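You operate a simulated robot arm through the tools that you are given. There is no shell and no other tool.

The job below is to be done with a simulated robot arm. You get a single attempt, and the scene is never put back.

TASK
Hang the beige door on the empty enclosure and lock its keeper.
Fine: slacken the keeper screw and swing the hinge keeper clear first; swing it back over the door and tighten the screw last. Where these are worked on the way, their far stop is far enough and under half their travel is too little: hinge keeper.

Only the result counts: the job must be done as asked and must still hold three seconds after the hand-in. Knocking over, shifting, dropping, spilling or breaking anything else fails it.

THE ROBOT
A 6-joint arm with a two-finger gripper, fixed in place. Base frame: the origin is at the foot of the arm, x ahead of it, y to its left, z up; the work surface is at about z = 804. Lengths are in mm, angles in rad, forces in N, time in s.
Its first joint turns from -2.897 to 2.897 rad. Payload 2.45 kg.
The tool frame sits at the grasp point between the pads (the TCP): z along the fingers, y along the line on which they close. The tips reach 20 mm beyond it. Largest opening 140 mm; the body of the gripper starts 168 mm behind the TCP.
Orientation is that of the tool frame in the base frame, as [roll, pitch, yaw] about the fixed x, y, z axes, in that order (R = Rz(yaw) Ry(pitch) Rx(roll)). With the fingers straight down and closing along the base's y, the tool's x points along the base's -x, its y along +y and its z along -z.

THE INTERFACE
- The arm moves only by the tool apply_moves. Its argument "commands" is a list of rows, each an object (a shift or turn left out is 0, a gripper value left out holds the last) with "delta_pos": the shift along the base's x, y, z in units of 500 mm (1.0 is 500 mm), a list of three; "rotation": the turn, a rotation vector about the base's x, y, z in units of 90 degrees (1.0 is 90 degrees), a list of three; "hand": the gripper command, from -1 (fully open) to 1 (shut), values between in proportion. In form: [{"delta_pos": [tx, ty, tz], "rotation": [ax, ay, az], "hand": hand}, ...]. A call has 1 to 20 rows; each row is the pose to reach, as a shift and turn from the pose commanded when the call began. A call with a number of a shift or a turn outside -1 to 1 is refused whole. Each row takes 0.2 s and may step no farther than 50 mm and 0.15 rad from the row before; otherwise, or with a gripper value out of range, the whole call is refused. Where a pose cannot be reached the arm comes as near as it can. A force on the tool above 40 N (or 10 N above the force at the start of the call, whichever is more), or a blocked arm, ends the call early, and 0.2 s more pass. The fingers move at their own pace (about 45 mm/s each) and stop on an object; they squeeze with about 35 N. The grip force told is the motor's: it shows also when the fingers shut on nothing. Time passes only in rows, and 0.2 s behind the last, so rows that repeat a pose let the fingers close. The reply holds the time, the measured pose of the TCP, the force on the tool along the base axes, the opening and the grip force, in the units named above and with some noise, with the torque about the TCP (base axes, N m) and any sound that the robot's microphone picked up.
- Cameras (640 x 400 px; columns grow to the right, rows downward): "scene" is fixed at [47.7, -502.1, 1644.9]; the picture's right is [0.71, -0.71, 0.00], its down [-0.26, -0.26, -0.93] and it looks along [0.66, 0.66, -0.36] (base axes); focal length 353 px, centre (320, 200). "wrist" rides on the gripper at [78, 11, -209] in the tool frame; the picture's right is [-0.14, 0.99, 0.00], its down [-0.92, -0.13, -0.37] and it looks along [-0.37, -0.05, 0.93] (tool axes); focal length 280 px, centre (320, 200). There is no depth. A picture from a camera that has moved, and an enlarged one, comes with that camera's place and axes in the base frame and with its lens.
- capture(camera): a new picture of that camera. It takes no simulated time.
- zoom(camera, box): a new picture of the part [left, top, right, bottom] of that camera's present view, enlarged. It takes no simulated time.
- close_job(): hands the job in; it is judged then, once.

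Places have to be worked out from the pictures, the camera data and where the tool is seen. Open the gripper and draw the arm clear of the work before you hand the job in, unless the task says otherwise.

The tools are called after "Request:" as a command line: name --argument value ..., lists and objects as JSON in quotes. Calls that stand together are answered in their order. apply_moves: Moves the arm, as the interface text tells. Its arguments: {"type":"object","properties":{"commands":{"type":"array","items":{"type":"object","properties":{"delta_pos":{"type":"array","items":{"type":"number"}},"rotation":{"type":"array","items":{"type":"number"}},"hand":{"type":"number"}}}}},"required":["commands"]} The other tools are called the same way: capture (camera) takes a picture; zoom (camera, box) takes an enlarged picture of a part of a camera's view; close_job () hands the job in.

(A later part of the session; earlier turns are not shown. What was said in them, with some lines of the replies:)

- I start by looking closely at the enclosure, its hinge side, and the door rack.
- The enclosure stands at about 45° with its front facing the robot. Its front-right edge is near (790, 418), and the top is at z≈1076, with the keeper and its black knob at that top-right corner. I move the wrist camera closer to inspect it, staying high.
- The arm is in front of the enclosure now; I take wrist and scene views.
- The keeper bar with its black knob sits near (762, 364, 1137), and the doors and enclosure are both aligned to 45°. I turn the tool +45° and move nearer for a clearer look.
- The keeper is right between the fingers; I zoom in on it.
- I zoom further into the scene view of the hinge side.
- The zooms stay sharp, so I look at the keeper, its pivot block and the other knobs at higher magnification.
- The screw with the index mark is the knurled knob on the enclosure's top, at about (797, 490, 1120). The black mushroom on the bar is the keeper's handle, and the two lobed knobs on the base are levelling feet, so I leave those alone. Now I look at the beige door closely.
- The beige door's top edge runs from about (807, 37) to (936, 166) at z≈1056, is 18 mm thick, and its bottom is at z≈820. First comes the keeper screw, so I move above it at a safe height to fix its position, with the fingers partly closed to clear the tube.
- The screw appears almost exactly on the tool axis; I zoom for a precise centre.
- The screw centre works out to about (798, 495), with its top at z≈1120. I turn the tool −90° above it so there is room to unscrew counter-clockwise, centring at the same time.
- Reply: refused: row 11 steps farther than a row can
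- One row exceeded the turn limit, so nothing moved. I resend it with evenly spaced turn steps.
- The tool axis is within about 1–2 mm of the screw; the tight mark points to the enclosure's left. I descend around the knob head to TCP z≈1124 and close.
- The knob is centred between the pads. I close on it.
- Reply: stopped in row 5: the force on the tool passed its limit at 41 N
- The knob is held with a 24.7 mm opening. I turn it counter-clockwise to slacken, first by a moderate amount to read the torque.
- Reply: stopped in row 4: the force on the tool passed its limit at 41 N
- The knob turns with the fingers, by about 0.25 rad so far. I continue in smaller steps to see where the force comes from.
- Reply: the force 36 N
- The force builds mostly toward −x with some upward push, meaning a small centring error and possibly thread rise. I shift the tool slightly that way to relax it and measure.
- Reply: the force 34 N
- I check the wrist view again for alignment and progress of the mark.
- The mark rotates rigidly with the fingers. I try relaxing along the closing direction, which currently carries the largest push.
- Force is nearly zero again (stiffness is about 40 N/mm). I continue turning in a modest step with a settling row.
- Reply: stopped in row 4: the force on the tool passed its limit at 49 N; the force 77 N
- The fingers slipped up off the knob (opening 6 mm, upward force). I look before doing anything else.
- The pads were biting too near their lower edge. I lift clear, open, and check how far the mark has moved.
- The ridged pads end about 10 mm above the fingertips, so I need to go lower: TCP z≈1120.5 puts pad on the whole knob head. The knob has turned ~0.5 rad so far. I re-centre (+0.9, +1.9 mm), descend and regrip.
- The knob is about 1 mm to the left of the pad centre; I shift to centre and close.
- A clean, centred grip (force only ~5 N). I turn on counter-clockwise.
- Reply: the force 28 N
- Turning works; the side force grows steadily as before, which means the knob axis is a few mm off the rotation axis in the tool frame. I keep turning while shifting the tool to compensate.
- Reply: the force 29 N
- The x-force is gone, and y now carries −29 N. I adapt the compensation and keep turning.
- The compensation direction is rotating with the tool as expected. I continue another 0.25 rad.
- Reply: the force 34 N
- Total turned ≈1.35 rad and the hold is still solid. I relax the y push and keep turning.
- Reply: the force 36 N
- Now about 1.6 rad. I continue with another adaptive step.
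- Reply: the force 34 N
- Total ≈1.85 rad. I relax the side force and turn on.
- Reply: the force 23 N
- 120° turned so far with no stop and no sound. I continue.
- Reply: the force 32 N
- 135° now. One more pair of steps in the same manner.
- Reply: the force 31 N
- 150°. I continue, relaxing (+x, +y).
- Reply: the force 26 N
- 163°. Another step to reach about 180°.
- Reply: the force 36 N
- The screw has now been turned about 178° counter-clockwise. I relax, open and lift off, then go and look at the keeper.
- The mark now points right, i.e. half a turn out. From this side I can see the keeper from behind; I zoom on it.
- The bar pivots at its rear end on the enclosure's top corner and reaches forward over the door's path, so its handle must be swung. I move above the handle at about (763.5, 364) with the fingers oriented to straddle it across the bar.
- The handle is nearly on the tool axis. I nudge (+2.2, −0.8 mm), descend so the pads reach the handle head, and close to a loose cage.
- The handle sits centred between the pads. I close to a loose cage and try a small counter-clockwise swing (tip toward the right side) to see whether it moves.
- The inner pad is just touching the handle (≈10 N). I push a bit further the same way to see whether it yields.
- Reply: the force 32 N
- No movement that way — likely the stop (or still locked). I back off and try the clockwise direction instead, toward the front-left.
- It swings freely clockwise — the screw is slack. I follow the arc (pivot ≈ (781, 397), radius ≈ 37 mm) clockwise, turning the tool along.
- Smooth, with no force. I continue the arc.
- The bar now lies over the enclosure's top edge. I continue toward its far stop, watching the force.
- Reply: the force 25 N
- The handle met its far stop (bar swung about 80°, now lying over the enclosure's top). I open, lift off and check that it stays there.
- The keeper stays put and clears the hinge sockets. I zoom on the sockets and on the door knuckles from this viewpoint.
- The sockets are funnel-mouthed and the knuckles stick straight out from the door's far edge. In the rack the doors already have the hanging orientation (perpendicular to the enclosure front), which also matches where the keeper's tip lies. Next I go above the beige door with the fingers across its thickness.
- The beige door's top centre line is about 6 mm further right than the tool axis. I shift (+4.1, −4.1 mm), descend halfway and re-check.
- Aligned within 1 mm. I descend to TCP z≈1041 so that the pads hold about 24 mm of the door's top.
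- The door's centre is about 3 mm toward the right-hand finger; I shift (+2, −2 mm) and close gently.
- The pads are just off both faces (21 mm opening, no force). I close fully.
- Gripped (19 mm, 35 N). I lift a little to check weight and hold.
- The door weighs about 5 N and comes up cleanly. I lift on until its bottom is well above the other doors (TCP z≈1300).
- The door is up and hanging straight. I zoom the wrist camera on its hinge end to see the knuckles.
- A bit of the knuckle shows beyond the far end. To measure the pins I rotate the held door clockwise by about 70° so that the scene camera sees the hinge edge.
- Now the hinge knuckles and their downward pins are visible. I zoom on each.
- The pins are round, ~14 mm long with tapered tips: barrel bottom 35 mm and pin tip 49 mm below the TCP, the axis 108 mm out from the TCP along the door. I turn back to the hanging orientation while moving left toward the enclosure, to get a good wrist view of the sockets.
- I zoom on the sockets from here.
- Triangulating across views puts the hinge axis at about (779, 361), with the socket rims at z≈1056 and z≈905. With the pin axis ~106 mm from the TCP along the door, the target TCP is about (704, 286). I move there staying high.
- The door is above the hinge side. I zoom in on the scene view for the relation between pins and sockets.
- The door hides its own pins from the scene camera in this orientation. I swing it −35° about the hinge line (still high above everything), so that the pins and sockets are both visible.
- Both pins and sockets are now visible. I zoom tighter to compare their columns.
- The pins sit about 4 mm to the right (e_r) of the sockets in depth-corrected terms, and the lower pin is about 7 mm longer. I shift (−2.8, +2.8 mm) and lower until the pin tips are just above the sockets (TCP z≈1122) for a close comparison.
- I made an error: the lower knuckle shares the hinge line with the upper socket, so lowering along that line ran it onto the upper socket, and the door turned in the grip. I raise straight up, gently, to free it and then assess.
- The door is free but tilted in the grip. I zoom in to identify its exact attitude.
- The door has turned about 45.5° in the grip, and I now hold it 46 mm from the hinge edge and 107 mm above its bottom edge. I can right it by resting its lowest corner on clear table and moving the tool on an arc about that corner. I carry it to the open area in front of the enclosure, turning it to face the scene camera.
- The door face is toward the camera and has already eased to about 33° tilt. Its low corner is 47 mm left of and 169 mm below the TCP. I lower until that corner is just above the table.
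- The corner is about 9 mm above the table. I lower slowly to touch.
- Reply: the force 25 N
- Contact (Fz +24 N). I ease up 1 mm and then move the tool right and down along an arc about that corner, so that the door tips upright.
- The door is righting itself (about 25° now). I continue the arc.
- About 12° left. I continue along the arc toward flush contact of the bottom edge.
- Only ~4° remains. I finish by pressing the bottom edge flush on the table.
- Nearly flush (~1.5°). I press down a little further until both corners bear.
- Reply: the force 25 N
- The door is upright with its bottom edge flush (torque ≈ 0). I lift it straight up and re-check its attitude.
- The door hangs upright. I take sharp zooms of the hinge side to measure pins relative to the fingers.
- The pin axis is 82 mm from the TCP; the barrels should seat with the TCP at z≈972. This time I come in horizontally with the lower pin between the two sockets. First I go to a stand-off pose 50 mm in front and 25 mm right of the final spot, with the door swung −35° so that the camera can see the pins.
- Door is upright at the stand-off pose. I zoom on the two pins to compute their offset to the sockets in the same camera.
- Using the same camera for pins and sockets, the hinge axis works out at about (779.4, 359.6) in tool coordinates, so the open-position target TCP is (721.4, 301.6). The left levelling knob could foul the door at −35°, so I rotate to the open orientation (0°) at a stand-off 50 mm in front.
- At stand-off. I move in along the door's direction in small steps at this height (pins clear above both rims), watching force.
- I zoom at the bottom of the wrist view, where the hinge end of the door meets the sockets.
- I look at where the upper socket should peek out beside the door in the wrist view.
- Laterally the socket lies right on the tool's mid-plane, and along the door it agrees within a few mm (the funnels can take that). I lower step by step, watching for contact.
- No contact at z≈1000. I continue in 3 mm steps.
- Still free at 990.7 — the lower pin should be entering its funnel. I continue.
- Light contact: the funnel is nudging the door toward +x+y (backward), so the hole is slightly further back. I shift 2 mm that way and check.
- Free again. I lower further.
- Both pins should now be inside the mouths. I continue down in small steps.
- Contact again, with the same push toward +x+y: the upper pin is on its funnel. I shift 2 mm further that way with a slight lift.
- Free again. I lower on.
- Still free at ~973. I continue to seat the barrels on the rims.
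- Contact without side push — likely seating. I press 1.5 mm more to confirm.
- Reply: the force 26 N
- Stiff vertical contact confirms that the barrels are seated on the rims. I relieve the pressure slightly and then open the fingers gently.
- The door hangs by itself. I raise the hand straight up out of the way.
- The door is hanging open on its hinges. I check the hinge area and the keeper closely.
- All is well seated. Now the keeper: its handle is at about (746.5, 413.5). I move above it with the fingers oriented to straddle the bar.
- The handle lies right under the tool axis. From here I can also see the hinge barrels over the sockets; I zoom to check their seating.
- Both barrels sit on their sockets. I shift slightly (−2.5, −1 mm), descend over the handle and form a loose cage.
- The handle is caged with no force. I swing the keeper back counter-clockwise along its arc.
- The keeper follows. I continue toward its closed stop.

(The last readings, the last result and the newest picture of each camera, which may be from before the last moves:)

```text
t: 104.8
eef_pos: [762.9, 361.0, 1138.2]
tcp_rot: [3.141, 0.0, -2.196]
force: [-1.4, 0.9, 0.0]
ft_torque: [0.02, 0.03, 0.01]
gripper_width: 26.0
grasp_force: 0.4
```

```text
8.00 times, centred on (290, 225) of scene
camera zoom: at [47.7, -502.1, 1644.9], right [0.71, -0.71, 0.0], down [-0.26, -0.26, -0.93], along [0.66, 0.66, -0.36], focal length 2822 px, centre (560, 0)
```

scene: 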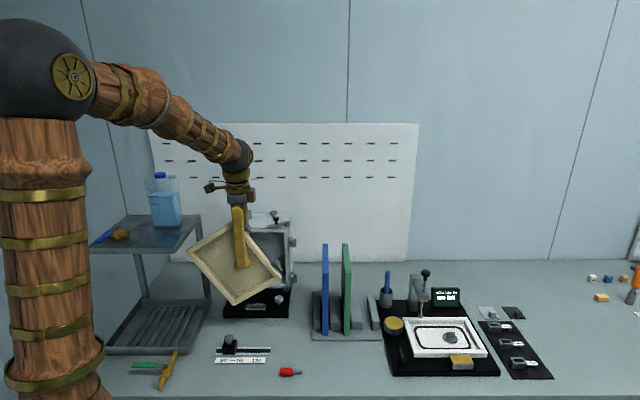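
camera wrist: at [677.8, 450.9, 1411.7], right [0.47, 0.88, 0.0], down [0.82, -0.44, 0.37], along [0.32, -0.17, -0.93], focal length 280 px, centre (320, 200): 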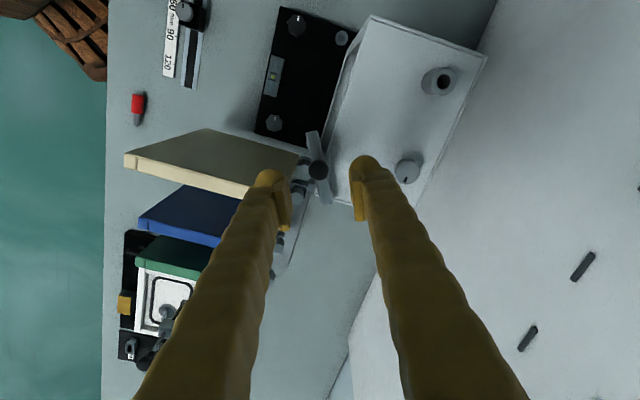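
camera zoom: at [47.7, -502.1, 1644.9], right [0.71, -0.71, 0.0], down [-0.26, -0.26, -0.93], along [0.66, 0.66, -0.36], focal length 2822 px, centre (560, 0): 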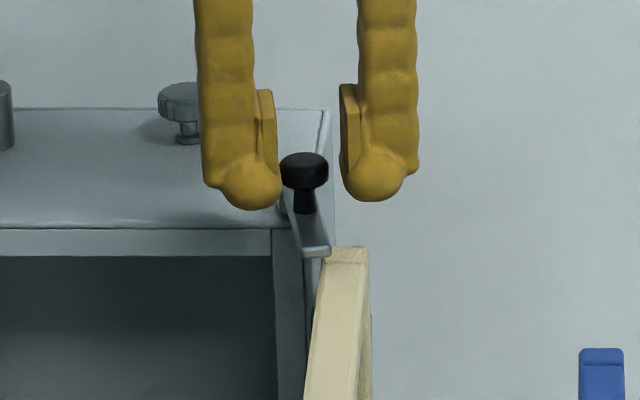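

The bar's tip is reaching the door's top corner from above, with no force. I continue gently to the closed stop.

Request:
apply_moves --commands '[{"delta_pos": [0.0037, -0.0022, 0], "rotation": [0, 0, 0.0318], "hand": 0.64}, {"delta_pos": [0.0075, -0.0042, 0], "rotation": [0, 0, 0.0637], "hand": 0.64}, {"delta_pos": [0.0075, -0.0042, 0], "rotation": [0, 0, 0.0637], "hand": 0.64}]'

Request:
zoom --camera "scene" --box '[265, 200, 315, 250]'

Request:
zoom --camera "wrist" --box '[260, 140, 380, 240]'

```text
t: 105.6
eef_pos: [765.8, 359.2, 1138.6]
tcp_rot: [-3.141, 0.001, -2.095]
force: [-0.6, -0.4, 0.6]
ft_torque: [0.04, 0.04, -0.01]
gripper_width: 25.5
grasp_force: 0.4
```

```text
8.00 times, centred on (290, 225) of scene
camera zoom: at [47.7, -502.1, 1644.9], right [0.71, -0.71, 0.0], down [-0.26, -0.26, -0.93], along [0.66, 0.66, -0.36], focal length 2822 px, centre (560, 0)
```

zoom: 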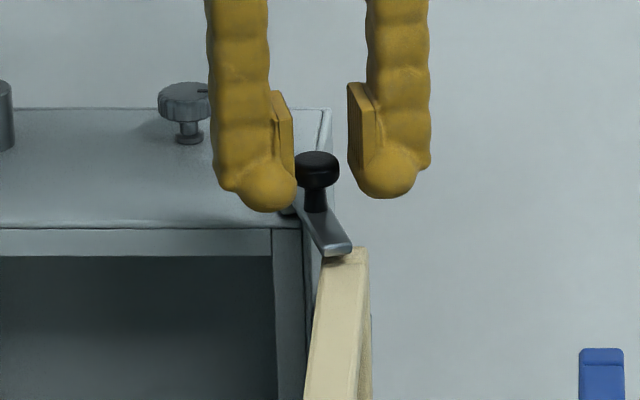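

```text
4.00 times, centred on (320, 190) of wrist
camera zoom: at [718.4, 296.8, 1346.2], right [-0.79, 0.62, 0.0], down [0.57, 0.73, 0.37], along [0.23, 0.29, -0.93], focal length 1122 px, centre (320, 240)
```

zoom: 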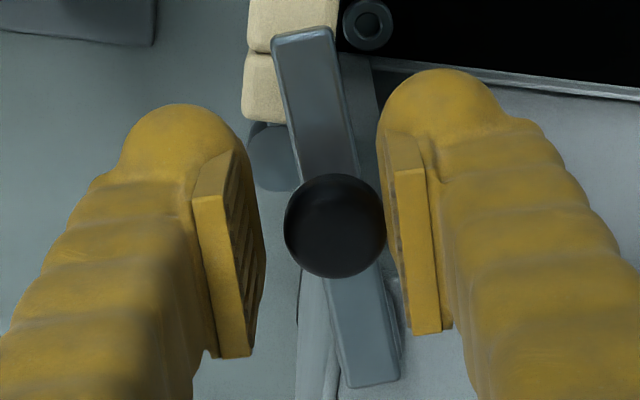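

The tip is back at its original place over the door's corner. I push slightly further to confirm the stop.

Request:
apply_moves --commands '[{"delta_pos": [0.0038, -0.0018, 0], "rotation": [0, 0, 0.0318], "hand": 0.64}, {"delta_pos": [0.0076, -0.0034, 0], "rotation": [0, 0, 0.0637], "hand": 0.64}, {"delta_pos": [0.0076, -0.0034, 0], "rotation": [0, 0, 0.0637], "hand": 0.64}]'

Request:
zoom --camera "scene" --box '[265, 200, 315, 250]'

```text
t: 106.4
eef_pos: [770.3, 357.5, 1137.7]
tcp_rot: [3.14, 0.0, -1.996]
force: [-9.5, 3.9, 4.7]
ft_torque: [0.11, 0.17, 0.06]
gripper_width: 31.1
grasp_force: 4.7
```

```text
8.00 times, centred on (290, 225) of scene
camera zoom: at [47.7, -502.1, 1644.9], right [0.71, -0.71, 0.0], down [-0.26, -0.26, -0.93], along [0.66, 0.66, -0.36], focal length 2822 px, centre (560, 0)
```

zoom: 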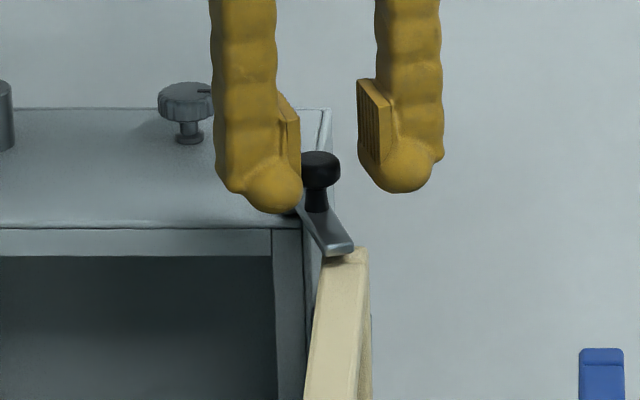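

The keeper is firmly at its closed stop. I back off, open and raise, then check that it stays over the door.

Request:
apply_moves --commands '[{"delta_pos": [-0.005, 0.0023, 0], "hand": 0.5}, {"delta_pos": [-0.007, 0.0033, 0], "hand": 0.3}, {"delta_pos": [-0.007, 0.0033, 0.02], "hand": 0.3}, {"delta_pos": [-0.007, 0.0033, 0.09], "hand": 0.3}, {"delta_pos": [-0.007, 0.0033, 0.16], "hand": 0.3}]'

Request:
zoom --camera "scene" --box '[265, 205, 310, 250]'

Request:
zoom --camera "wrist" --box '[260, 100, 380, 220]'

```text
t: 107.6
eef_pos: [766.3, 357.7, 1219.2]
tcp_rot: [-3.141, -0.003, -1.995]
force: [0.0, 0.3, -0.1]
ft_torque: [-0.02, 0.0, -0.03]
gripper_width: 49.0
grasp_force: 0.1
```

```text
8.89 times, centred on (288, 228) of scene
camera zoom: at [47.7, -502.1, 1644.9], right [0.71, -0.71, 0.0], down [-0.26, -0.26, -0.93], along [0.66, 0.66, -0.36], focal length 3136 px, centre (609, -44)
```

zoom: 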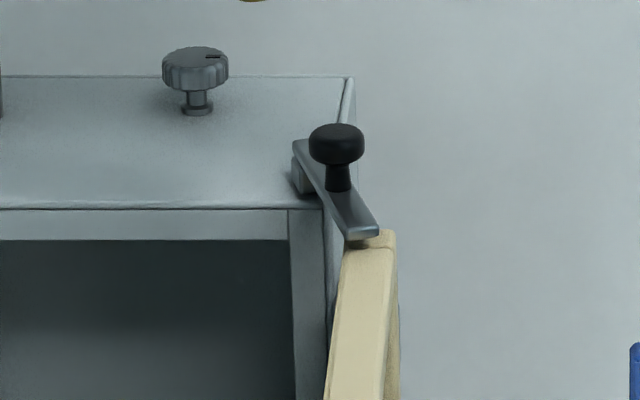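

```text
3.33 times, centred on (320, 160) of wrist
camera zoom: at [725.5, 292.6, 1426.5], right [-0.85, 0.53, 0.0], down [0.5, 0.79, 0.37], along [0.2, 0.31, -0.93], focal length 935 px, centre (320, 333)
```

zoom: 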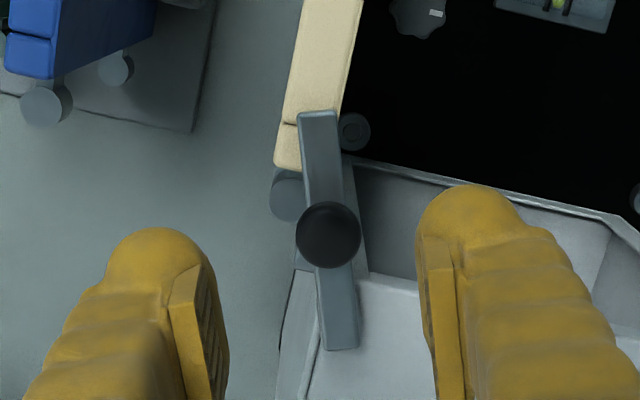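

The keeper's tip lies right over the door's top corner. Now the screw: I go above it with the yaw at the end of my previous turn, so that I can turn it clockwise all the way back. The earlier force data put its axis at about (798.4, 494.8).

Request:
apply_moves --commands '[{"delta_pos": [0.0071, 0.0305, 0.0], "rotation": [0, 0, 0.0828], "hand": 0.3}, {"delta_pos": [0.0143, 0.0609, 0.0], "rotation": [0, 0, 0.1655], "hand": 0.3}, {"delta_pos": [0.0214, 0.0914, 0.0], "rotation": [0, 0, 0.2483], "hand": 0.3}, {"delta_pos": [0.0285, 0.1219, 0.0], "rotation": [0, 0, 0.331], "hand": 0.3}, {"delta_pos": [0.0357, 0.1523, 0.0], "rotation": [0, 0, 0.4138], "hand": 0.3}, {"delta_pos": [0.0428, 0.1828, 0.0], "rotation": [0, 0, 0.4965], "hand": 0.3}, {"delta_pos": [0.0499, 0.2133, 0.0], "rotation": [0, 0, 0.5793], "hand": 0.3}, {"delta_pos": [0.0571, 0.2437, 0.0], "rotation": [0, 0, 0.662], "hand": 0.3}, {"delta_pos": [0.0642, 0.2742, 0.0], "rotation": [0, 0, 0.7448], "hand": 0.3}, {"delta_pos": [0.0642, 0.2742, 0.0], "rotation": [0, 0, 0.7448], "hand": 0.3}]'

Request:
zoom --camera "wrist" --box '[270, 120, 370, 220]'

```text
t: 109.8
eef_pos: [799.5, 496.8, 1217.1]
tcp_rot: [-3.141, 0.001, -0.825]
force: [0.4, -0.1, -1.2]
ft_torque: [0.01, -0.03, 0.0]
gripper_width: 49.1
grasp_force: 0.1
```

```text
4.00 times, centred on (320, 170) of wrist
camera zoom: at [844.6, 432.4, 1425.0], right [-0.82, -0.57, 0.0], down [-0.53, 0.76, 0.37], along [-0.21, 0.3, -0.93], focal length 1122 px, centre (320, 320)
```

zoom: 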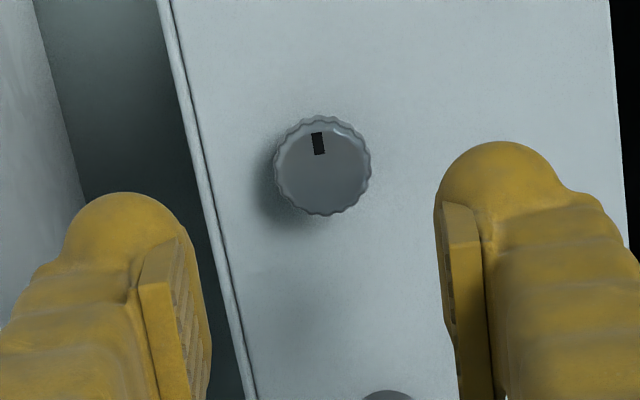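

The knob is well centred under the tool. I descend to the same gripping height (TCP z≈1121) and close part-way.

Request:
apply_moves --commands '[{"delta_pos": [0.0006, -0.0018, -0.06], "hand": 0.3}, {"delta_pos": [0.0006, -0.0018, -0.12], "hand": 0.3}, {"delta_pos": [0.0006, -0.0018, -0.165], "hand": 0.3}, {"delta_pos": [0.0006, -0.0018, -0.194], "hand": 0.3}, {"delta_pos": [0.0006, -0.0018, -0.194], "hand": 0.5}, {"delta_pos": [0.0006, -0.0018, -0.194], "hand": 0.5}]'

Request:
zoom --camera "wrist" --box '[260, 140, 380, 240]'

```text
t: 111.2
eef_pos: [797.7, 495.5, 1122.0]
tcp_rot: [-3.14, -0.002, -0.827]
force: [0.3, 0.5, 0.5]
ft_torque: [0.0, -0.03, 0.01]
gripper_width: 35.1
grasp_force: 0.0
```

```text
4.00 times, centred on (320, 190) of wrist
camera zoom: at [843.6, 432.3, 1329.9], right [-0.82, -0.57, 0.0], down [-0.53, 0.76, 0.37], along [-0.21, 0.3, -0.93], focal length 1122 px, centre (320, 240)
```

zoom: 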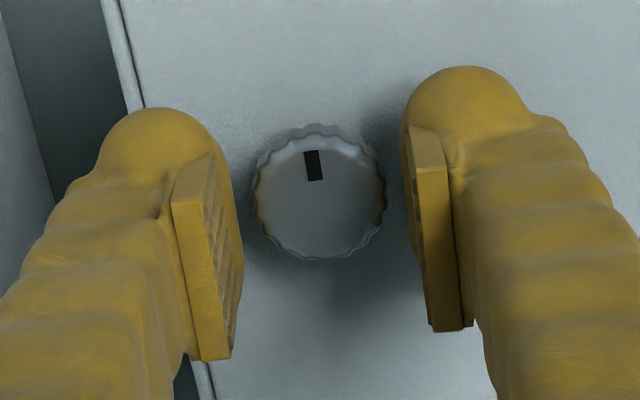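

Centred. I close on the knob.

Request:
apply_moves --commands '[{"delta_pos": [0, 0, 0], "hand": 0.6}, {"delta_pos": [0, 0, 0], "hand": 0.66}, {"delta_pos": [0, 0, 0], "hand": 1}, {"delta_pos": [0, 0, 0], "hand": 1}, {"delta_pos": [0, 0, 0], "hand": 1}]'

```text
t: 112.4
eef_pos: [797.3, 496.0, 1122.1]
tcp_rot: [3.14, 0.002, -0.827]
force: [-4.5, -2.3, -1.6]
ft_torque: [-0.03, 0.05, -0.04]
gripper_width: 24.9
grasp_force: 44.6
```

Gripped with little side force. I turn clockwise to tighten, in a first moderate step.

Request:
apply_moves --commands '[{"rotation": [0, 0, -0.05], "hand": 1}, {"rotation": [0, 0, -0.1], "hand": 1}, {"rotation": [0, 0, -0.15], "hand": 1}, {"rotation": [0, 0, -0.2], "hand": 1}, {"rotation": [0, 0, -0.2], "hand": 1}]'

```text
t: 113.6
eef_pos: [798.8, 495.4, 1121.9]
tcp_rot: [-3.14, -0.001, -1.142]
force: [2.8, 19.7, 22.5]
ft_torque: [0.29, -0.07, 0.03]
gripper_width: 25.1
grasp_force: 45.2
```

The side force is modest. I relax it (+y, slight lift) and keep turning clockwise.

Request:
apply_moves --commands '[{"delta_pos": [0.0001, 0.001, 0.0008], "rotation": [0, 0, 0], "hand": 1}, {"delta_pos": [0.0002, 0.0012, 0.0008], "rotation": [0, 0, -0.05], "hand": 1}, {"delta_pos": [0.0003, 0.0014, 0.0008], "rotation": [0, 0, -0.1], "hand": 1}, {"delta_pos": [0.0003, 0.0016, 0.0008], "rotation": [0, 0, -0.15], "hand": 1}, {"delta_pos": [0.0003, 0.0018, 0.0008], "rotation": [0, 0, -0.2], "hand": 1}, {"delta_pos": [0.0003, 0.0018, 0.0008], "rotation": [0, 0, -0.2], "hand": 1}]'

```text
t: 115.0
eef_pos: [799.3, 495.6, 1121.0]
tcp_rot: [-3.141, -0.002, -1.455]
force: [1.5, 2.4, 18.5]
ft_torque: [0.09, 0.01, 0.03]
gripper_width: 25.1
grasp_force: 45.1
```

Well centred now. I continue with a larger step.

Request:
apply_moves --commands '[{"delta_pos": [0, 0.0002, 0.0006], "rotation": [0, 0, -0.05], "hand": 1}, {"delta_pos": [0, 0.0003, 0.0006], "rotation": [0, 0, -0.1], "hand": 1}, {"delta_pos": [0, 0.0004, 0.0006], "rotation": [0, 0, -0.15], "hand": 1}, {"delta_pos": [0, 0.0004, 0.0006], "rotation": [0, 0, -0.2], "hand": 1}, {"delta_pos": [0, 0.0004, 0.0006], "rotation": [0, 0, -0.25], "hand": 1}, {"delta_pos": [0, 0.0004, 0.0006], "rotation": [0, 0, -0.3], "hand": 1}, {"delta_pos": [0, 0.0004, 0.0006], "rotation": [0, 0, -0.3], "hand": 1}]'

```text
t: 116.6
eef_pos: [799.2, 496.7, 1120.9]
tcp_rot: [3.138, -0.002, -1.927]
force: [-8.5, -15.1, -1.5]
ft_torque: [-0.12, 0.11, 0.0]
gripper_width: 25.0
grasp_force: 45.0
```

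1.1 rad turned. I continue.

Request:
apply_moves --commands '[{"delta_pos": [-0.0005, -0.0008, 0], "rotation": [0, 0, -0.05], "hand": 1}, {"delta_pos": [-0.0006, -0.001, 0], "rotation": [0, 0, -0.1], "hand": 1}, {"delta_pos": [-0.0007, -0.0012, 0], "rotation": [0, 0, -0.15], "hand": 1}, {"delta_pos": [-0.0008, -0.0014, 0], "rotation": [0, 0, -0.2], "hand": 1}, {"delta_pos": [-0.0009, -0.0015, 0], "rotation": [0, 0, -0.25], "hand": 1}, {"delta_pos": [-0.0009, -0.0015, 0], "rotation": [0, 0, -0.3], "hand": 1}, {"delta_pos": [-0.0009, -0.0015, 0], "rotation": [0, 0, -0.3], "hand": 1}]'

Request:
zoom --camera "wrist" --box '[260, 140, 380, 240]'

```text
t: 118.2
eef_pos: [799.0, 494.8, 1119.6]
tcp_rot: [-3.141, -0.001, -2.398]
force: [37.0, -0.1, -0.8]
ft_torque: [0.09, -0.49, 0.04]
gripper_width: 25.2
grasp_force: 45.0
```

```text
4.00 times, centred on (320, 190) of wrist
camera zoom: at [734.8, 451.3, 1328.5], right [-0.57, 0.82, 0.0], down [0.76, 0.53, 0.37], along [0.3, 0.21, -0.93], focal length 1122 px, centre (320, 240)
```

zoom: 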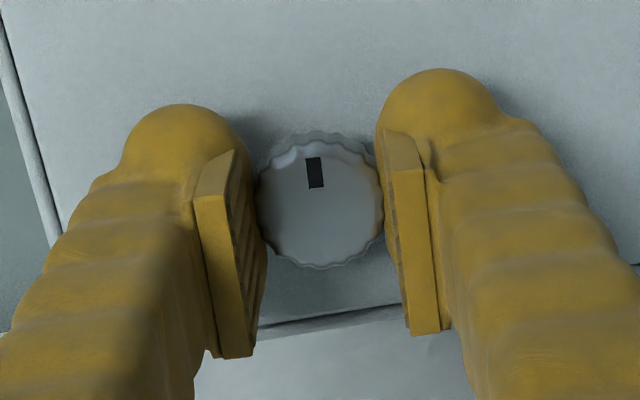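

Half of the way (1.57 rad). I relax the x-force first, then continue.

Request:
apply_moves --commands '[{"delta_pos": [0.001, 0, 0], "rotation": [0, 0, 0], "hand": 1}, {"delta_pos": [0.002, 0, 0], "rotation": [0, 0, 0], "hand": 1}, {"delta_pos": [0.002, 0, 0], "rotation": [0, 0, -0.04], "hand": 1}, {"delta_pos": [0.0022, 0, 0], "rotation": [0, 0, -0.08], "hand": 1}, {"delta_pos": [0.0024, 0, 0], "rotation": [0, 0, -0.12], "hand": 1}, {"delta_pos": [0.0026, 0, 0], "rotation": [0, 0, -0.16], "hand": 1}, {"delta_pos": [0.0026, 0, 0], "rotation": [0, 0, -0.16], "hand": 1}]'

```text
t: 119.8
eef_pos: [799.0, 495.6, 1119.9]
tcp_rot: [-3.141, -0.002, -2.649]
force: [-4.3, -16.5, 0.2]
ft_torque: [-0.26, 0.28, 0.0]
gripper_width: 25.1
grasp_force: 45.1
```

Continuing clockwise with a small relaxing shift.

Request:
apply_moves --commands '[{"delta_pos": [-0.0002, -0.0009, 0], "rotation": [0, 0, -0.02], "hand": 1}, {"delta_pos": [-0.0002, -0.001, 0], "rotation": [0, 0, -0.06], "hand": 1}, {"delta_pos": [-0.0001, -0.001, 0], "rotation": [0, 0, -0.1], "hand": 1}, {"delta_pos": [0, -0.001, 0], "rotation": [0, 0, -0.14], "hand": 1}, {"delta_pos": [0.0001, -0.001, 0], "rotation": [0, 0, -0.18], "hand": 1}, {"delta_pos": [0.0001, -0.001, 0], "rotation": [0, 0, -0.18], "hand": 1}]'

```text
t: 121.2
eef_pos: [798.6, 493.7, 1120.2]
tcp_rot: [-3.141, -0.002, -2.933]
force: [-5.3, -12.4, -20.0]
ft_torque: [-0.11, 0.11, -0.01]
gripper_width: 25.0
grasp_force: 44.9
```

2.1 rad turned; the screw now pulls the tool down a bit. I follow it down slightly and continue.

Request:
apply_moves --commands '[{"delta_pos": [-0.0003, -0.0006, -0.0012], "rotation": [0, 0, -0.02], "hand": 1}, {"delta_pos": [-0.0003, -0.0006, -0.0012], "rotation": [0, 0, -0.06], "hand": 1}, {"delta_pos": [-0.0003, -0.0006, -0.0012], "rotation": [0, 0, -0.1], "hand": 1}, {"delta_pos": [-0.0003, -0.0006, -0.0012], "rotation": [0, 0, -0.14], "hand": 1}, {"delta_pos": [-0.0003, -0.0006, -0.0012], "rotation": [0, 0, -0.18], "hand": 1}, {"delta_pos": [-0.0003, -0.0006, -0.0012], "rotation": [0, 0, -0.18], "hand": 1}]'

```text
t: 122.6
eef_pos: [799.6, 495.2, 1121.2]
tcp_rot: [-3.141, 0.002, 3.069]
force: [-28.0, 0.4, 5.5]
ft_torque: [0.01, 0.38, 0.0]
gripper_width: 25.0
grasp_force: 44.9
```

2.39 rad. I relax in x and go on.

Request:
apply_moves --commands '[{"delta_pos": [-0.0014, 0, 0], "rotation": [0, 0, 0], "hand": 1}, {"delta_pos": [-0.0016, 0, 0], "rotation": [0, 0, -0.04], "hand": 1}, {"delta_pos": [-0.0018, 0.0001, 0], "rotation": [0, 0, -0.08], "hand": 1}, {"delta_pos": [-0.002, 0.0002, 0], "rotation": [0, 0, -0.12], "hand": 1}, {"delta_pos": [-0.0022, 0.0003, 0], "rotation": [0, 0, -0.16], "hand": 1}, {"delta_pos": [-0.0022, 0.0003, 0], "rotation": [0, 0, -0.16], "hand": 1}]'

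```text
t: 124.0
eef_pos: [800.4, 494.1, 1120.8]
tcp_rot: [3.139, 0.0, 2.815]
force: [10.6, 6.0, 15.6]
ft_torque: [-0.04, -0.37, -0.02]
gripper_width: 25.2
grasp_force: 45.3
```

2.64 rad. I continue toward the original mark position.

Request:
apply_moves --commands '[{"delta_pos": [0.0005, 0.0003, 0.0004], "rotation": [0, 0, -0.03], "hand": 1}, {"delta_pos": [0.0005, 0.0003, 0.0004], "rotation": [0, 0, -0.07], "hand": 1}, {"delta_pos": [0.0005, 0.0003, 0.0004], "rotation": [0, 0, -0.11], "hand": 1}, {"delta_pos": [0.0005, 0.0003, 0.0004], "rotation": [0, 0, -0.15], "hand": 1}, {"delta_pos": [0.0005, 0.0003, 0.0004], "rotation": [0, 0, -0.18], "hand": 1}, {"delta_pos": [0.0005, 0.0003, 0.0004], "rotation": [0, 0, -0.18], "hand": 1}]'

Request:
zoom --camera "wrist" --box '[260, 140, 380, 240]'

```text
t: 125.4
eef_pos: [799.8, 494.7, 1121.5]
tcp_rot: [3.141, 0.0, 2.535]
force: [27.2, -11.1, 2.2]
ft_torque: [-0.17, -0.36, 0.08]
gripper_width: 24.9
grasp_force: 44.7
```

```text
4.00 times, centred on (320, 190) of wrist
camera zoom: at [742.0, 549.2, 1328.5], right [0.68, 0.73, 0.0], down [0.68, -0.63, 0.37], along [0.27, -0.25, -0.93], focal length 1122 px, centre (320, 240)
```

zoom: 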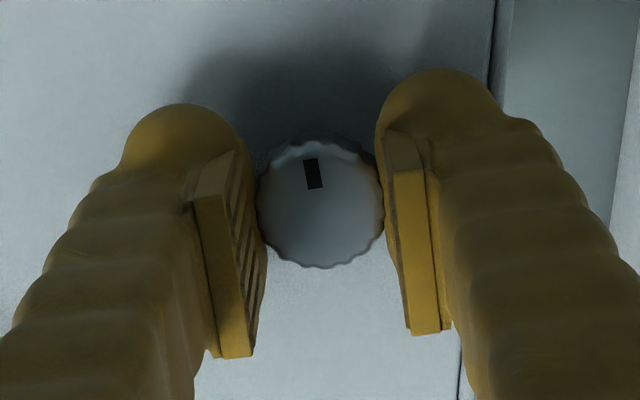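

Close to the original angle. I relax and turn the last part, looking for a rise in torque.

Request:
apply_moves --commands '[{"delta_pos": [0.0014, -0.0006, 0], "rotation": [0, 0, 0], "hand": 1}, {"delta_pos": [0.0015, -0.0006, 0], "rotation": [0, 0, -0.04], "hand": 1}, {"delta_pos": [0.0016, -0.0006, 0], "rotation": [0, 0, -0.08], "hand": 1}, {"delta_pos": [0.0017, -0.0006, 0], "rotation": [0, 0, -0.12], "hand": 1}, {"delta_pos": [0.0017, -0.0006, 0], "rotation": [0, 0, -0.12], "hand": 1}]'

Request:
zoom --camera "wrist" --box '[260, 140, 380, 240]'

```text
t: 126.6
eef_pos: [800.2, 494.0, 1120.6]
tcp_rot: [-3.139, -0.002, 2.346]
force: [-7.1, -3.8, 1.2]
ft_torque: [-0.02, 0.06, 0.0]
gripper_width: 25.1
grasp_force: 44.8
```

```text
4.00 times, centred on (320, 190) of wrist
camera zoom: at [753.1, 559.1, 1328.6], right [0.8, 0.59, 0.0], down [0.55, -0.75, 0.37], along [0.22, -0.3, -0.93], focal length 1122 px, centre (320, 240)
```

zoom: 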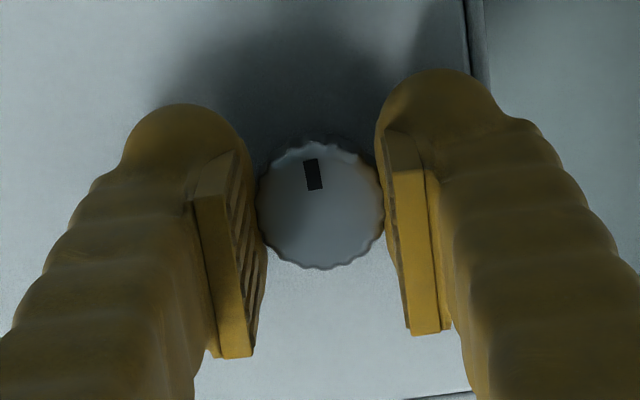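

The mark is back at its original direction. I turn a bit further clockwise to feel whether it is tight.

Request:
apply_moves --commands '[{"delta_pos": [-0.0003, -0.0002, 0], "rotation": [0, 0, -0.03], "hand": 1}, {"delta_pos": [-0.0003, -0.0002, 0], "rotation": [0, 0, -0.06], "hand": 1}, {"delta_pos": [-0.0003, -0.0002, 0], "rotation": [0, 0, -0.09], "hand": 1}, {"delta_pos": [-0.0003, -0.0002, 0], "rotation": [0, 0, -0.09], "hand": 1}]'

Request:
zoom --camera "wrist" --box '[260, 140, 380, 240]'

```text
t: 127.6
eef_pos: [800.2, 492.0, 1121.5]
tcp_rot: [-3.141, -0.001, 2.204]
force: [-0.2, -5.9, 5.5]
ft_torque: [-0.15, -0.08, 0.22]
gripper_width: 25.2
grasp_force: 44.9
```

```text
4.00 times, centred on (320, 190) of wrist
camera zoom: at [762.7, 564.2, 1328.5], right [0.88, 0.48, 0.0], down [0.44, -0.82, 0.37], along [0.18, -0.32, -0.93], focal length 1122 px, centre (320, 240)
```

zoom: 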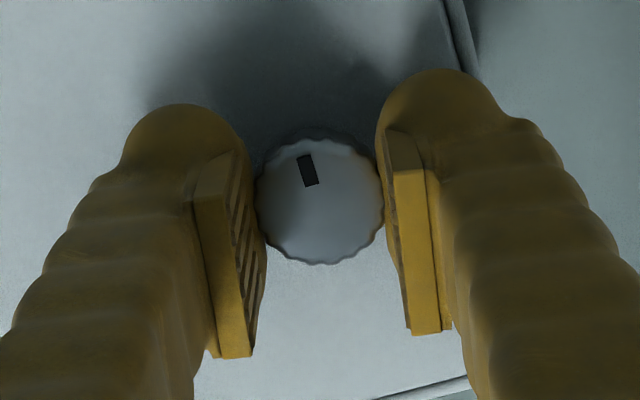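

Torque about z rose to 0.22 N·m and the fingers began slipping on the knob — it has come up against tight. One more small push to be sure.

Request:
apply_moves --commands '[{"delta_pos": [0, -0.0002, 0], "rotation": [0, 0, -0.04], "hand": 1}, {"delta_pos": [0, -0.0002, 0], "rotation": [0, 0, -0.08], "hand": 1}, {"delta_pos": [0, -0.0002, 0], "rotation": [0, 0, -0.08], "hand": 1}]'

Request:
zoom --camera "wrist" --box '[260, 140, 380, 240]'

```text
t: 128.4
eef_pos: [800.8, 495.5, 1120.4]
tcp_rot: [3.141, 0.001, 2.079]
force: [-2.6, 0.2, 2.8]
ft_torque: [0.04, 0.07, 0.06]
gripper_width: 25.2
grasp_force: 44.8
```

```text
4.00 times, centred on (320, 190) of wrist
camera zoom: at [771.9, 568.0, 1328.4], right [0.93, 0.36, 0.0], down [0.34, -0.87, 0.37], along [0.13, -0.34, -0.93], focal length 1122 px, centre (320, 240)
```

zoom: 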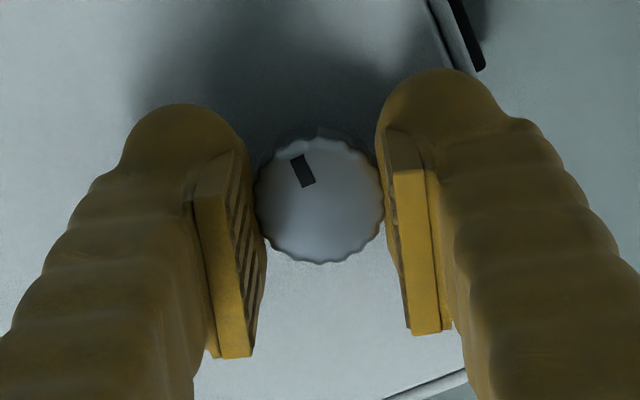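

The fingers now slip while the knob stays put: the screw is at its tight stop, with the mark at its original heading. I open, lift away and inspect everything.

Request:
apply_moves --commands '[{"delta_pos": [0, 0, 0], "hand": 0.6}, {"delta_pos": [0, 0, 0], "hand": 0.3}, {"delta_pos": [0, 0, 0], "hand": 0.2}, {"delta_pos": [0, 0, 0.05], "hand": 0.2}, {"delta_pos": [0, 0, 0.13], "hand": 0.2}, {"delta_pos": [0, 0, 0.2], "hand": 0.2}, {"delta_pos": [0, 0, 0.28], "hand": 0.2}]'

Request:
zoom --camera "scene" --box '[262, 202, 286, 218]'

Request:
zoom --camera "scene" --box '[225, 195, 335, 315]'

Request:
capture --camera "wrist"

```text
t: 130.0
eef_pos: [800.1, 495.0, 1261.8]
tcp_rot: [-3.139, 0.0, 2.077]
force: [0.0, 1.1, -0.9]
ft_torque: [0.01, 0.03, 0.01]
gripper_width: 56.1
grasp_force: 0.1
```

```text
16.00 times, centred on (274, 210) of scene
camera zoom: at [47.7, -502.1, 1644.9], right [0.71, -0.71, 0.0], down [-0.26, -0.26, -0.93], along [0.66, 0.66, -0.36], focal length 5645 px, centre (1056, 40)
```

zoom: 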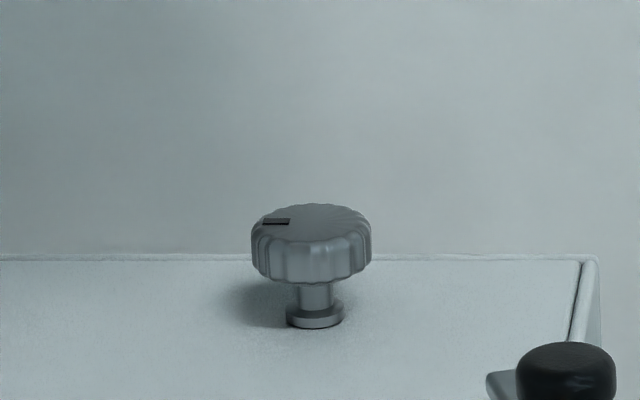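

```text
3.33 times, centred on (280, 255) of scene
camera zoom: at [47.7, -502.1, 1644.9], right [0.71, -0.71, 0.0], down [-0.26, -0.26, -0.93], along [0.66, 0.66, -0.36], focal length 1176 px, centre (453, 17)
```

zoom: 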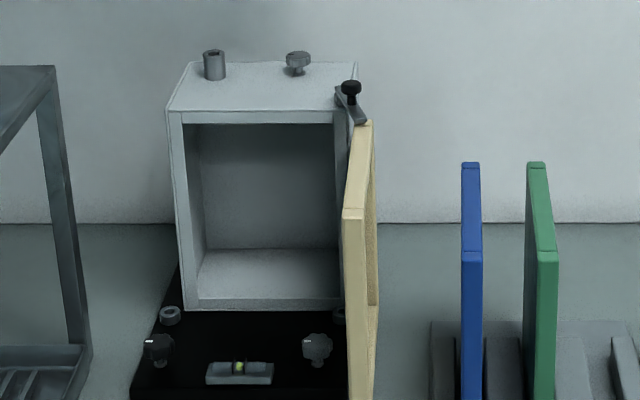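

```text
taken
camera wrist: at [772.1, 569.9, 1469.9], right [0.93, 0.36, 0.0], down [0.34, -0.87, 0.37], along [0.13, -0.34, -0.93], focal length 280 px, centre (320, 200)
```

wrist: 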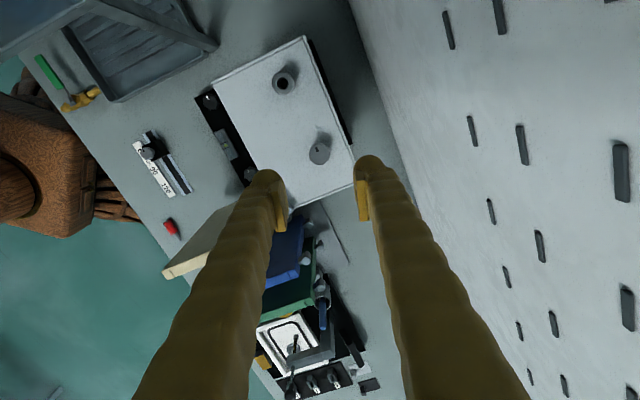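

The screw mark is identical to its original tight position. I check the keeper, hinge and door once more.

Request:
zoom --camera "scene" --box '[275, 213, 303, 241]'

Request:
zoom --camera "scene" --box '[270, 225, 310, 330]'

Request:
capture --camera "scene"

```text
14.29 times, centred on (289, 227) of scene
camera zoom: at [47.7, -502.1, 1644.9], right [0.71, -0.71, 0.0], down [-0.26, -0.26, -0.93], along [0.66, 0.66, -0.36], focal length 5040 px, centre (763, -186)
```

zoom: 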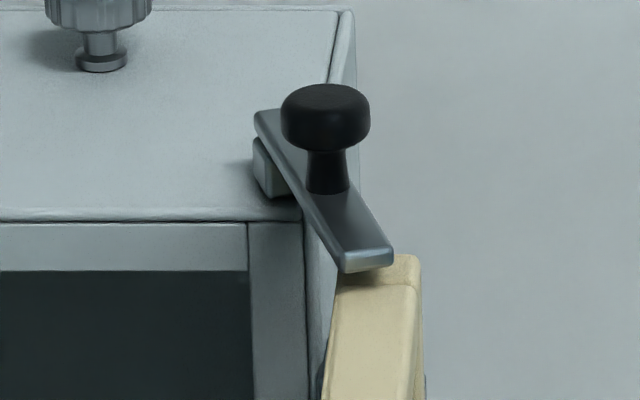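

```text
3.81 times, centred on (290, 278) of scene
camera zoom: at [47.7, -502.1, 1644.9], right [0.71, -0.71, 0.0], down [-0.26, -0.26, -0.93], along [0.66, 0.66, -0.36], focal length 1344 px, centre (434, -95)
```

zoom: 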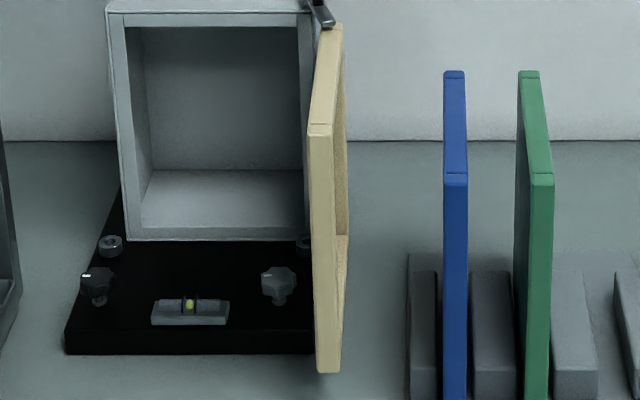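

```text
taken
```

scene: 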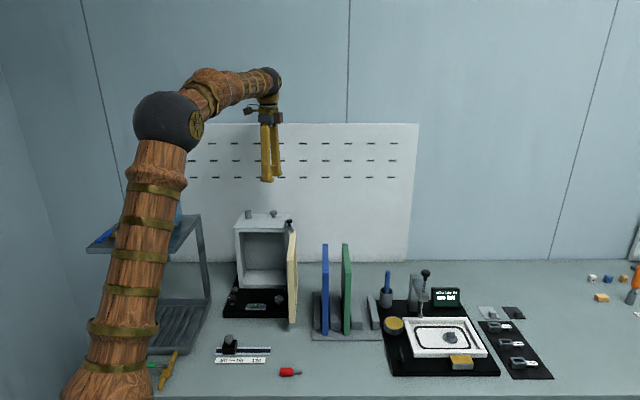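

The keeper is exactly back in its original position over the hung door. I draw the arm up and clear toward the start pose with the gripper fully open, and take a last look at the hinge.

Request:
apply_moves --commands '[{"delta_pos": [0, 0, 0.08], "rotation": [0, 0, 0.0], "hand": 0.2}, {"delta_pos": [-0.03, -0.015, 0.14], "rotation": [0, 0, 0.08], "hand": 0}, {"delta_pos": [-0.08, -0.04, 0.19], "rotation": [0, 0, 0.16], "hand": -0.5}, {"delta_pos": [-0.14, -0.07, 0.22], "rotation": [0, 0, 0.24], "hand": -1}, {"delta_pos": [-0.2, -0.1, 0.25], "rotation": [0, 0, 0.32], "hand": -1}, {"delta_pos": [-0.26, -0.13, 0.27], "rotation": [0, 0, 0.4], "hand": -1}, {"delta_pos": [-0.32, -0.16, 0.28], "rotation": [0, 0, 0.48], "hand": -1}, {"delta_pos": [-0.38, -0.18, 0.28], "rotation": [0, 0, 0.56], "hand": -1}, {"delta_pos": [-0.43, -0.19, 0.28], "rotation": [0, 0, 0.64], "hand": -1}, {"delta_pos": [-0.43, -0.19, 0.28], "rotation": [0, 0, 0.677], "hand": -1}, {"delta_pos": [-0.43, -0.19, 0.28], "rotation": [0, 0, 0.677], "hand": -1}]'

Request:
capture --camera "wrist"

Request:
zoom --camera "wrist" --box '[270, 150, 390, 270]'

Request:
zoom --camera "scene" --box '[225, 195, 335, 335]'

```text
t: 132.4
eef_pos: [585.0, 401.1, 1400.5]
tcp_rot: [-3.141, 0.0, 3.142]
force: [0.5, 0.6, 0.2]
ft_torque: [-0.01, -0.01, -0.01]
gripper_width: 140.0
grasp_force: 0.1
```

```text
taken
camera wrist: at [507.9, 412.6, 1608.7], right [0.14, 0.99, 0.0], down [0.92, -0.13, 0.37], along [0.36, -0.05, -0.93], focal length 280 px, centre (320, 200)
```

wrist: 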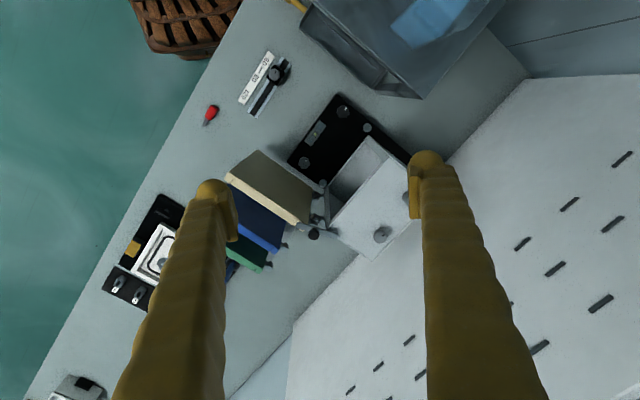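

```text
3.33 times, centred on (330, 210) of wrist
camera zoom: at [507.9, 412.6, 1608.7], right [0.14, 0.99, 0.0], down [0.92, -0.13, 0.37], along [0.36, -0.05, -0.93], focal length 935 px, centre (287, 167)
```

zoom: 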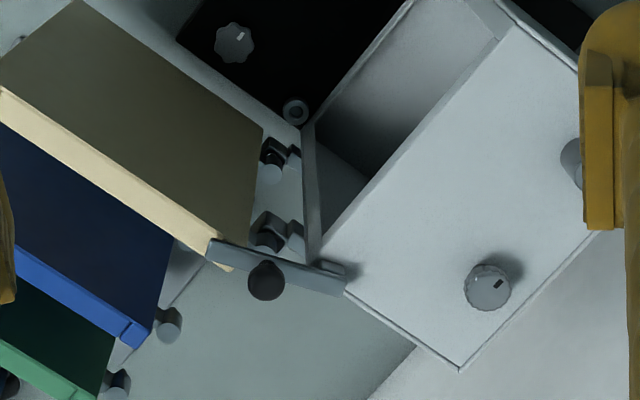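

```text
2.86 times, centred on (280, 265) of scene
camera zoom: at [47.7, -502.1, 1644.9], right [0.71, -0.71, 0.0], down [-0.26, -0.26, -0.93], along [0.66, 0.66, -0.36], focal length 1008 px, centre (434, 14)
```

zoom: 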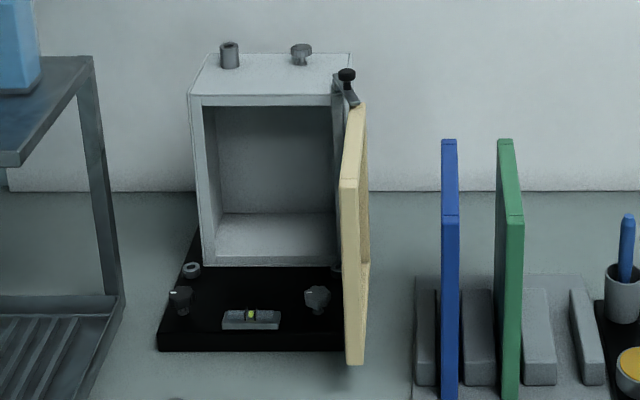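

The arm is clear. One more close look at the seated barrels and the leveling bubble before handing in.

Request:
zoom --camera "wrist" --box '[300, 180, 345, 245]'

Request:
zoom --camera "scene" --box '[230, 285, 300, 325]'

```text
6.15 times, centred on (322, 212) of wrist
camera zoom: at [507.9, 412.6, 1608.7], right [0.14, 0.99, 0.0], down [0.92, -0.13, 0.37], along [0.36, -0.05, -0.93], focal length 1726 px, centre (305, 123)
```

zoom: 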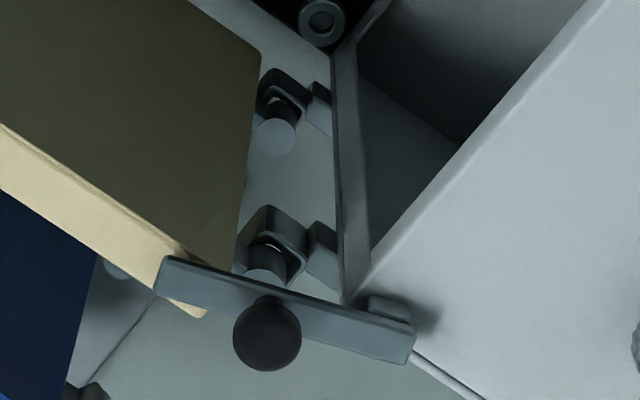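

```text
9.14 times, centred on (265, 305) of scene
camera zoom: at [47.7, -502.1, 1644.9], right [0.71, -0.71, 0.0], down [-0.26, -0.26, -0.93], along [0.66, 0.66, -0.36], focal length 3226 px, centre (823, -760)
```

zoom: 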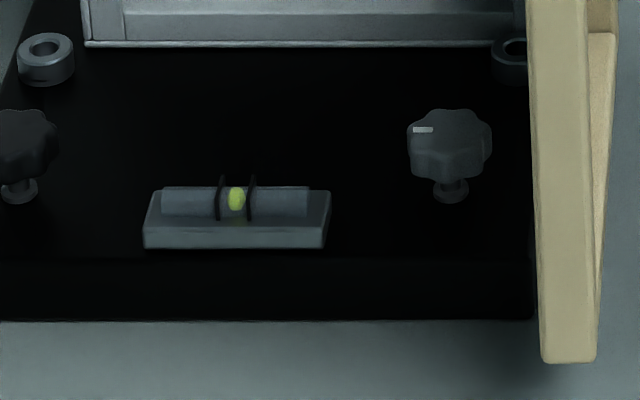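

The beige door is hung on the enclosure, held by its keeper, and the arm is clear with the gripper open.

- **Door:** both hinge pins sit in their sockets, and the door stands open at about 90° to the enclosure front.
- **Keeper:** the hinge keeper is at its original closed stop, with its tip over the door's top corner.
- **Screw:** it is back at its tight stop, with the mark in its starting position.
- **Slip on the way:** my first approach ran the lower hinge pin onto the upper socket, and the door turned in the grip. I set it upright on clear table and hung it on the second approach.
- **Surroundings:** the leveling bubble is still centered, and nothing else looks moved.

I'm handing the job in now.

Request:
close_job

```text
The job is handed in.
```

I hung the beige door on the enclosure, swung its keeper back over it, and tightened the keeper screw. The job is handed in; I have not seen a verdict.

- **Door:** both hinge pins are seated in their sockets. The door stands open at about 90° to the enclosure front, the same orientation it had in the rack, and I did not swing it shut.
- **Keeper:** it was swung to its far stop before hanging. It is now back at its original closed stop, with its tip over the door's top corner.
- **Screw:** I slackened it by about half a turn, then turned it back until it stopped. Its mark is where it started.
- **Slip on the way:** my first attempt to lower the door ran the lower hinge pin onto the upper socket, and the door turned in the grip. I set it upright on clear table and hung it on the second approach.
- **Surroundings:** the leveling bubble is still centered, and I saw nothing else shifted in the last pictures.

The arm is drawn clear near its start pose, with the gripper fully open.
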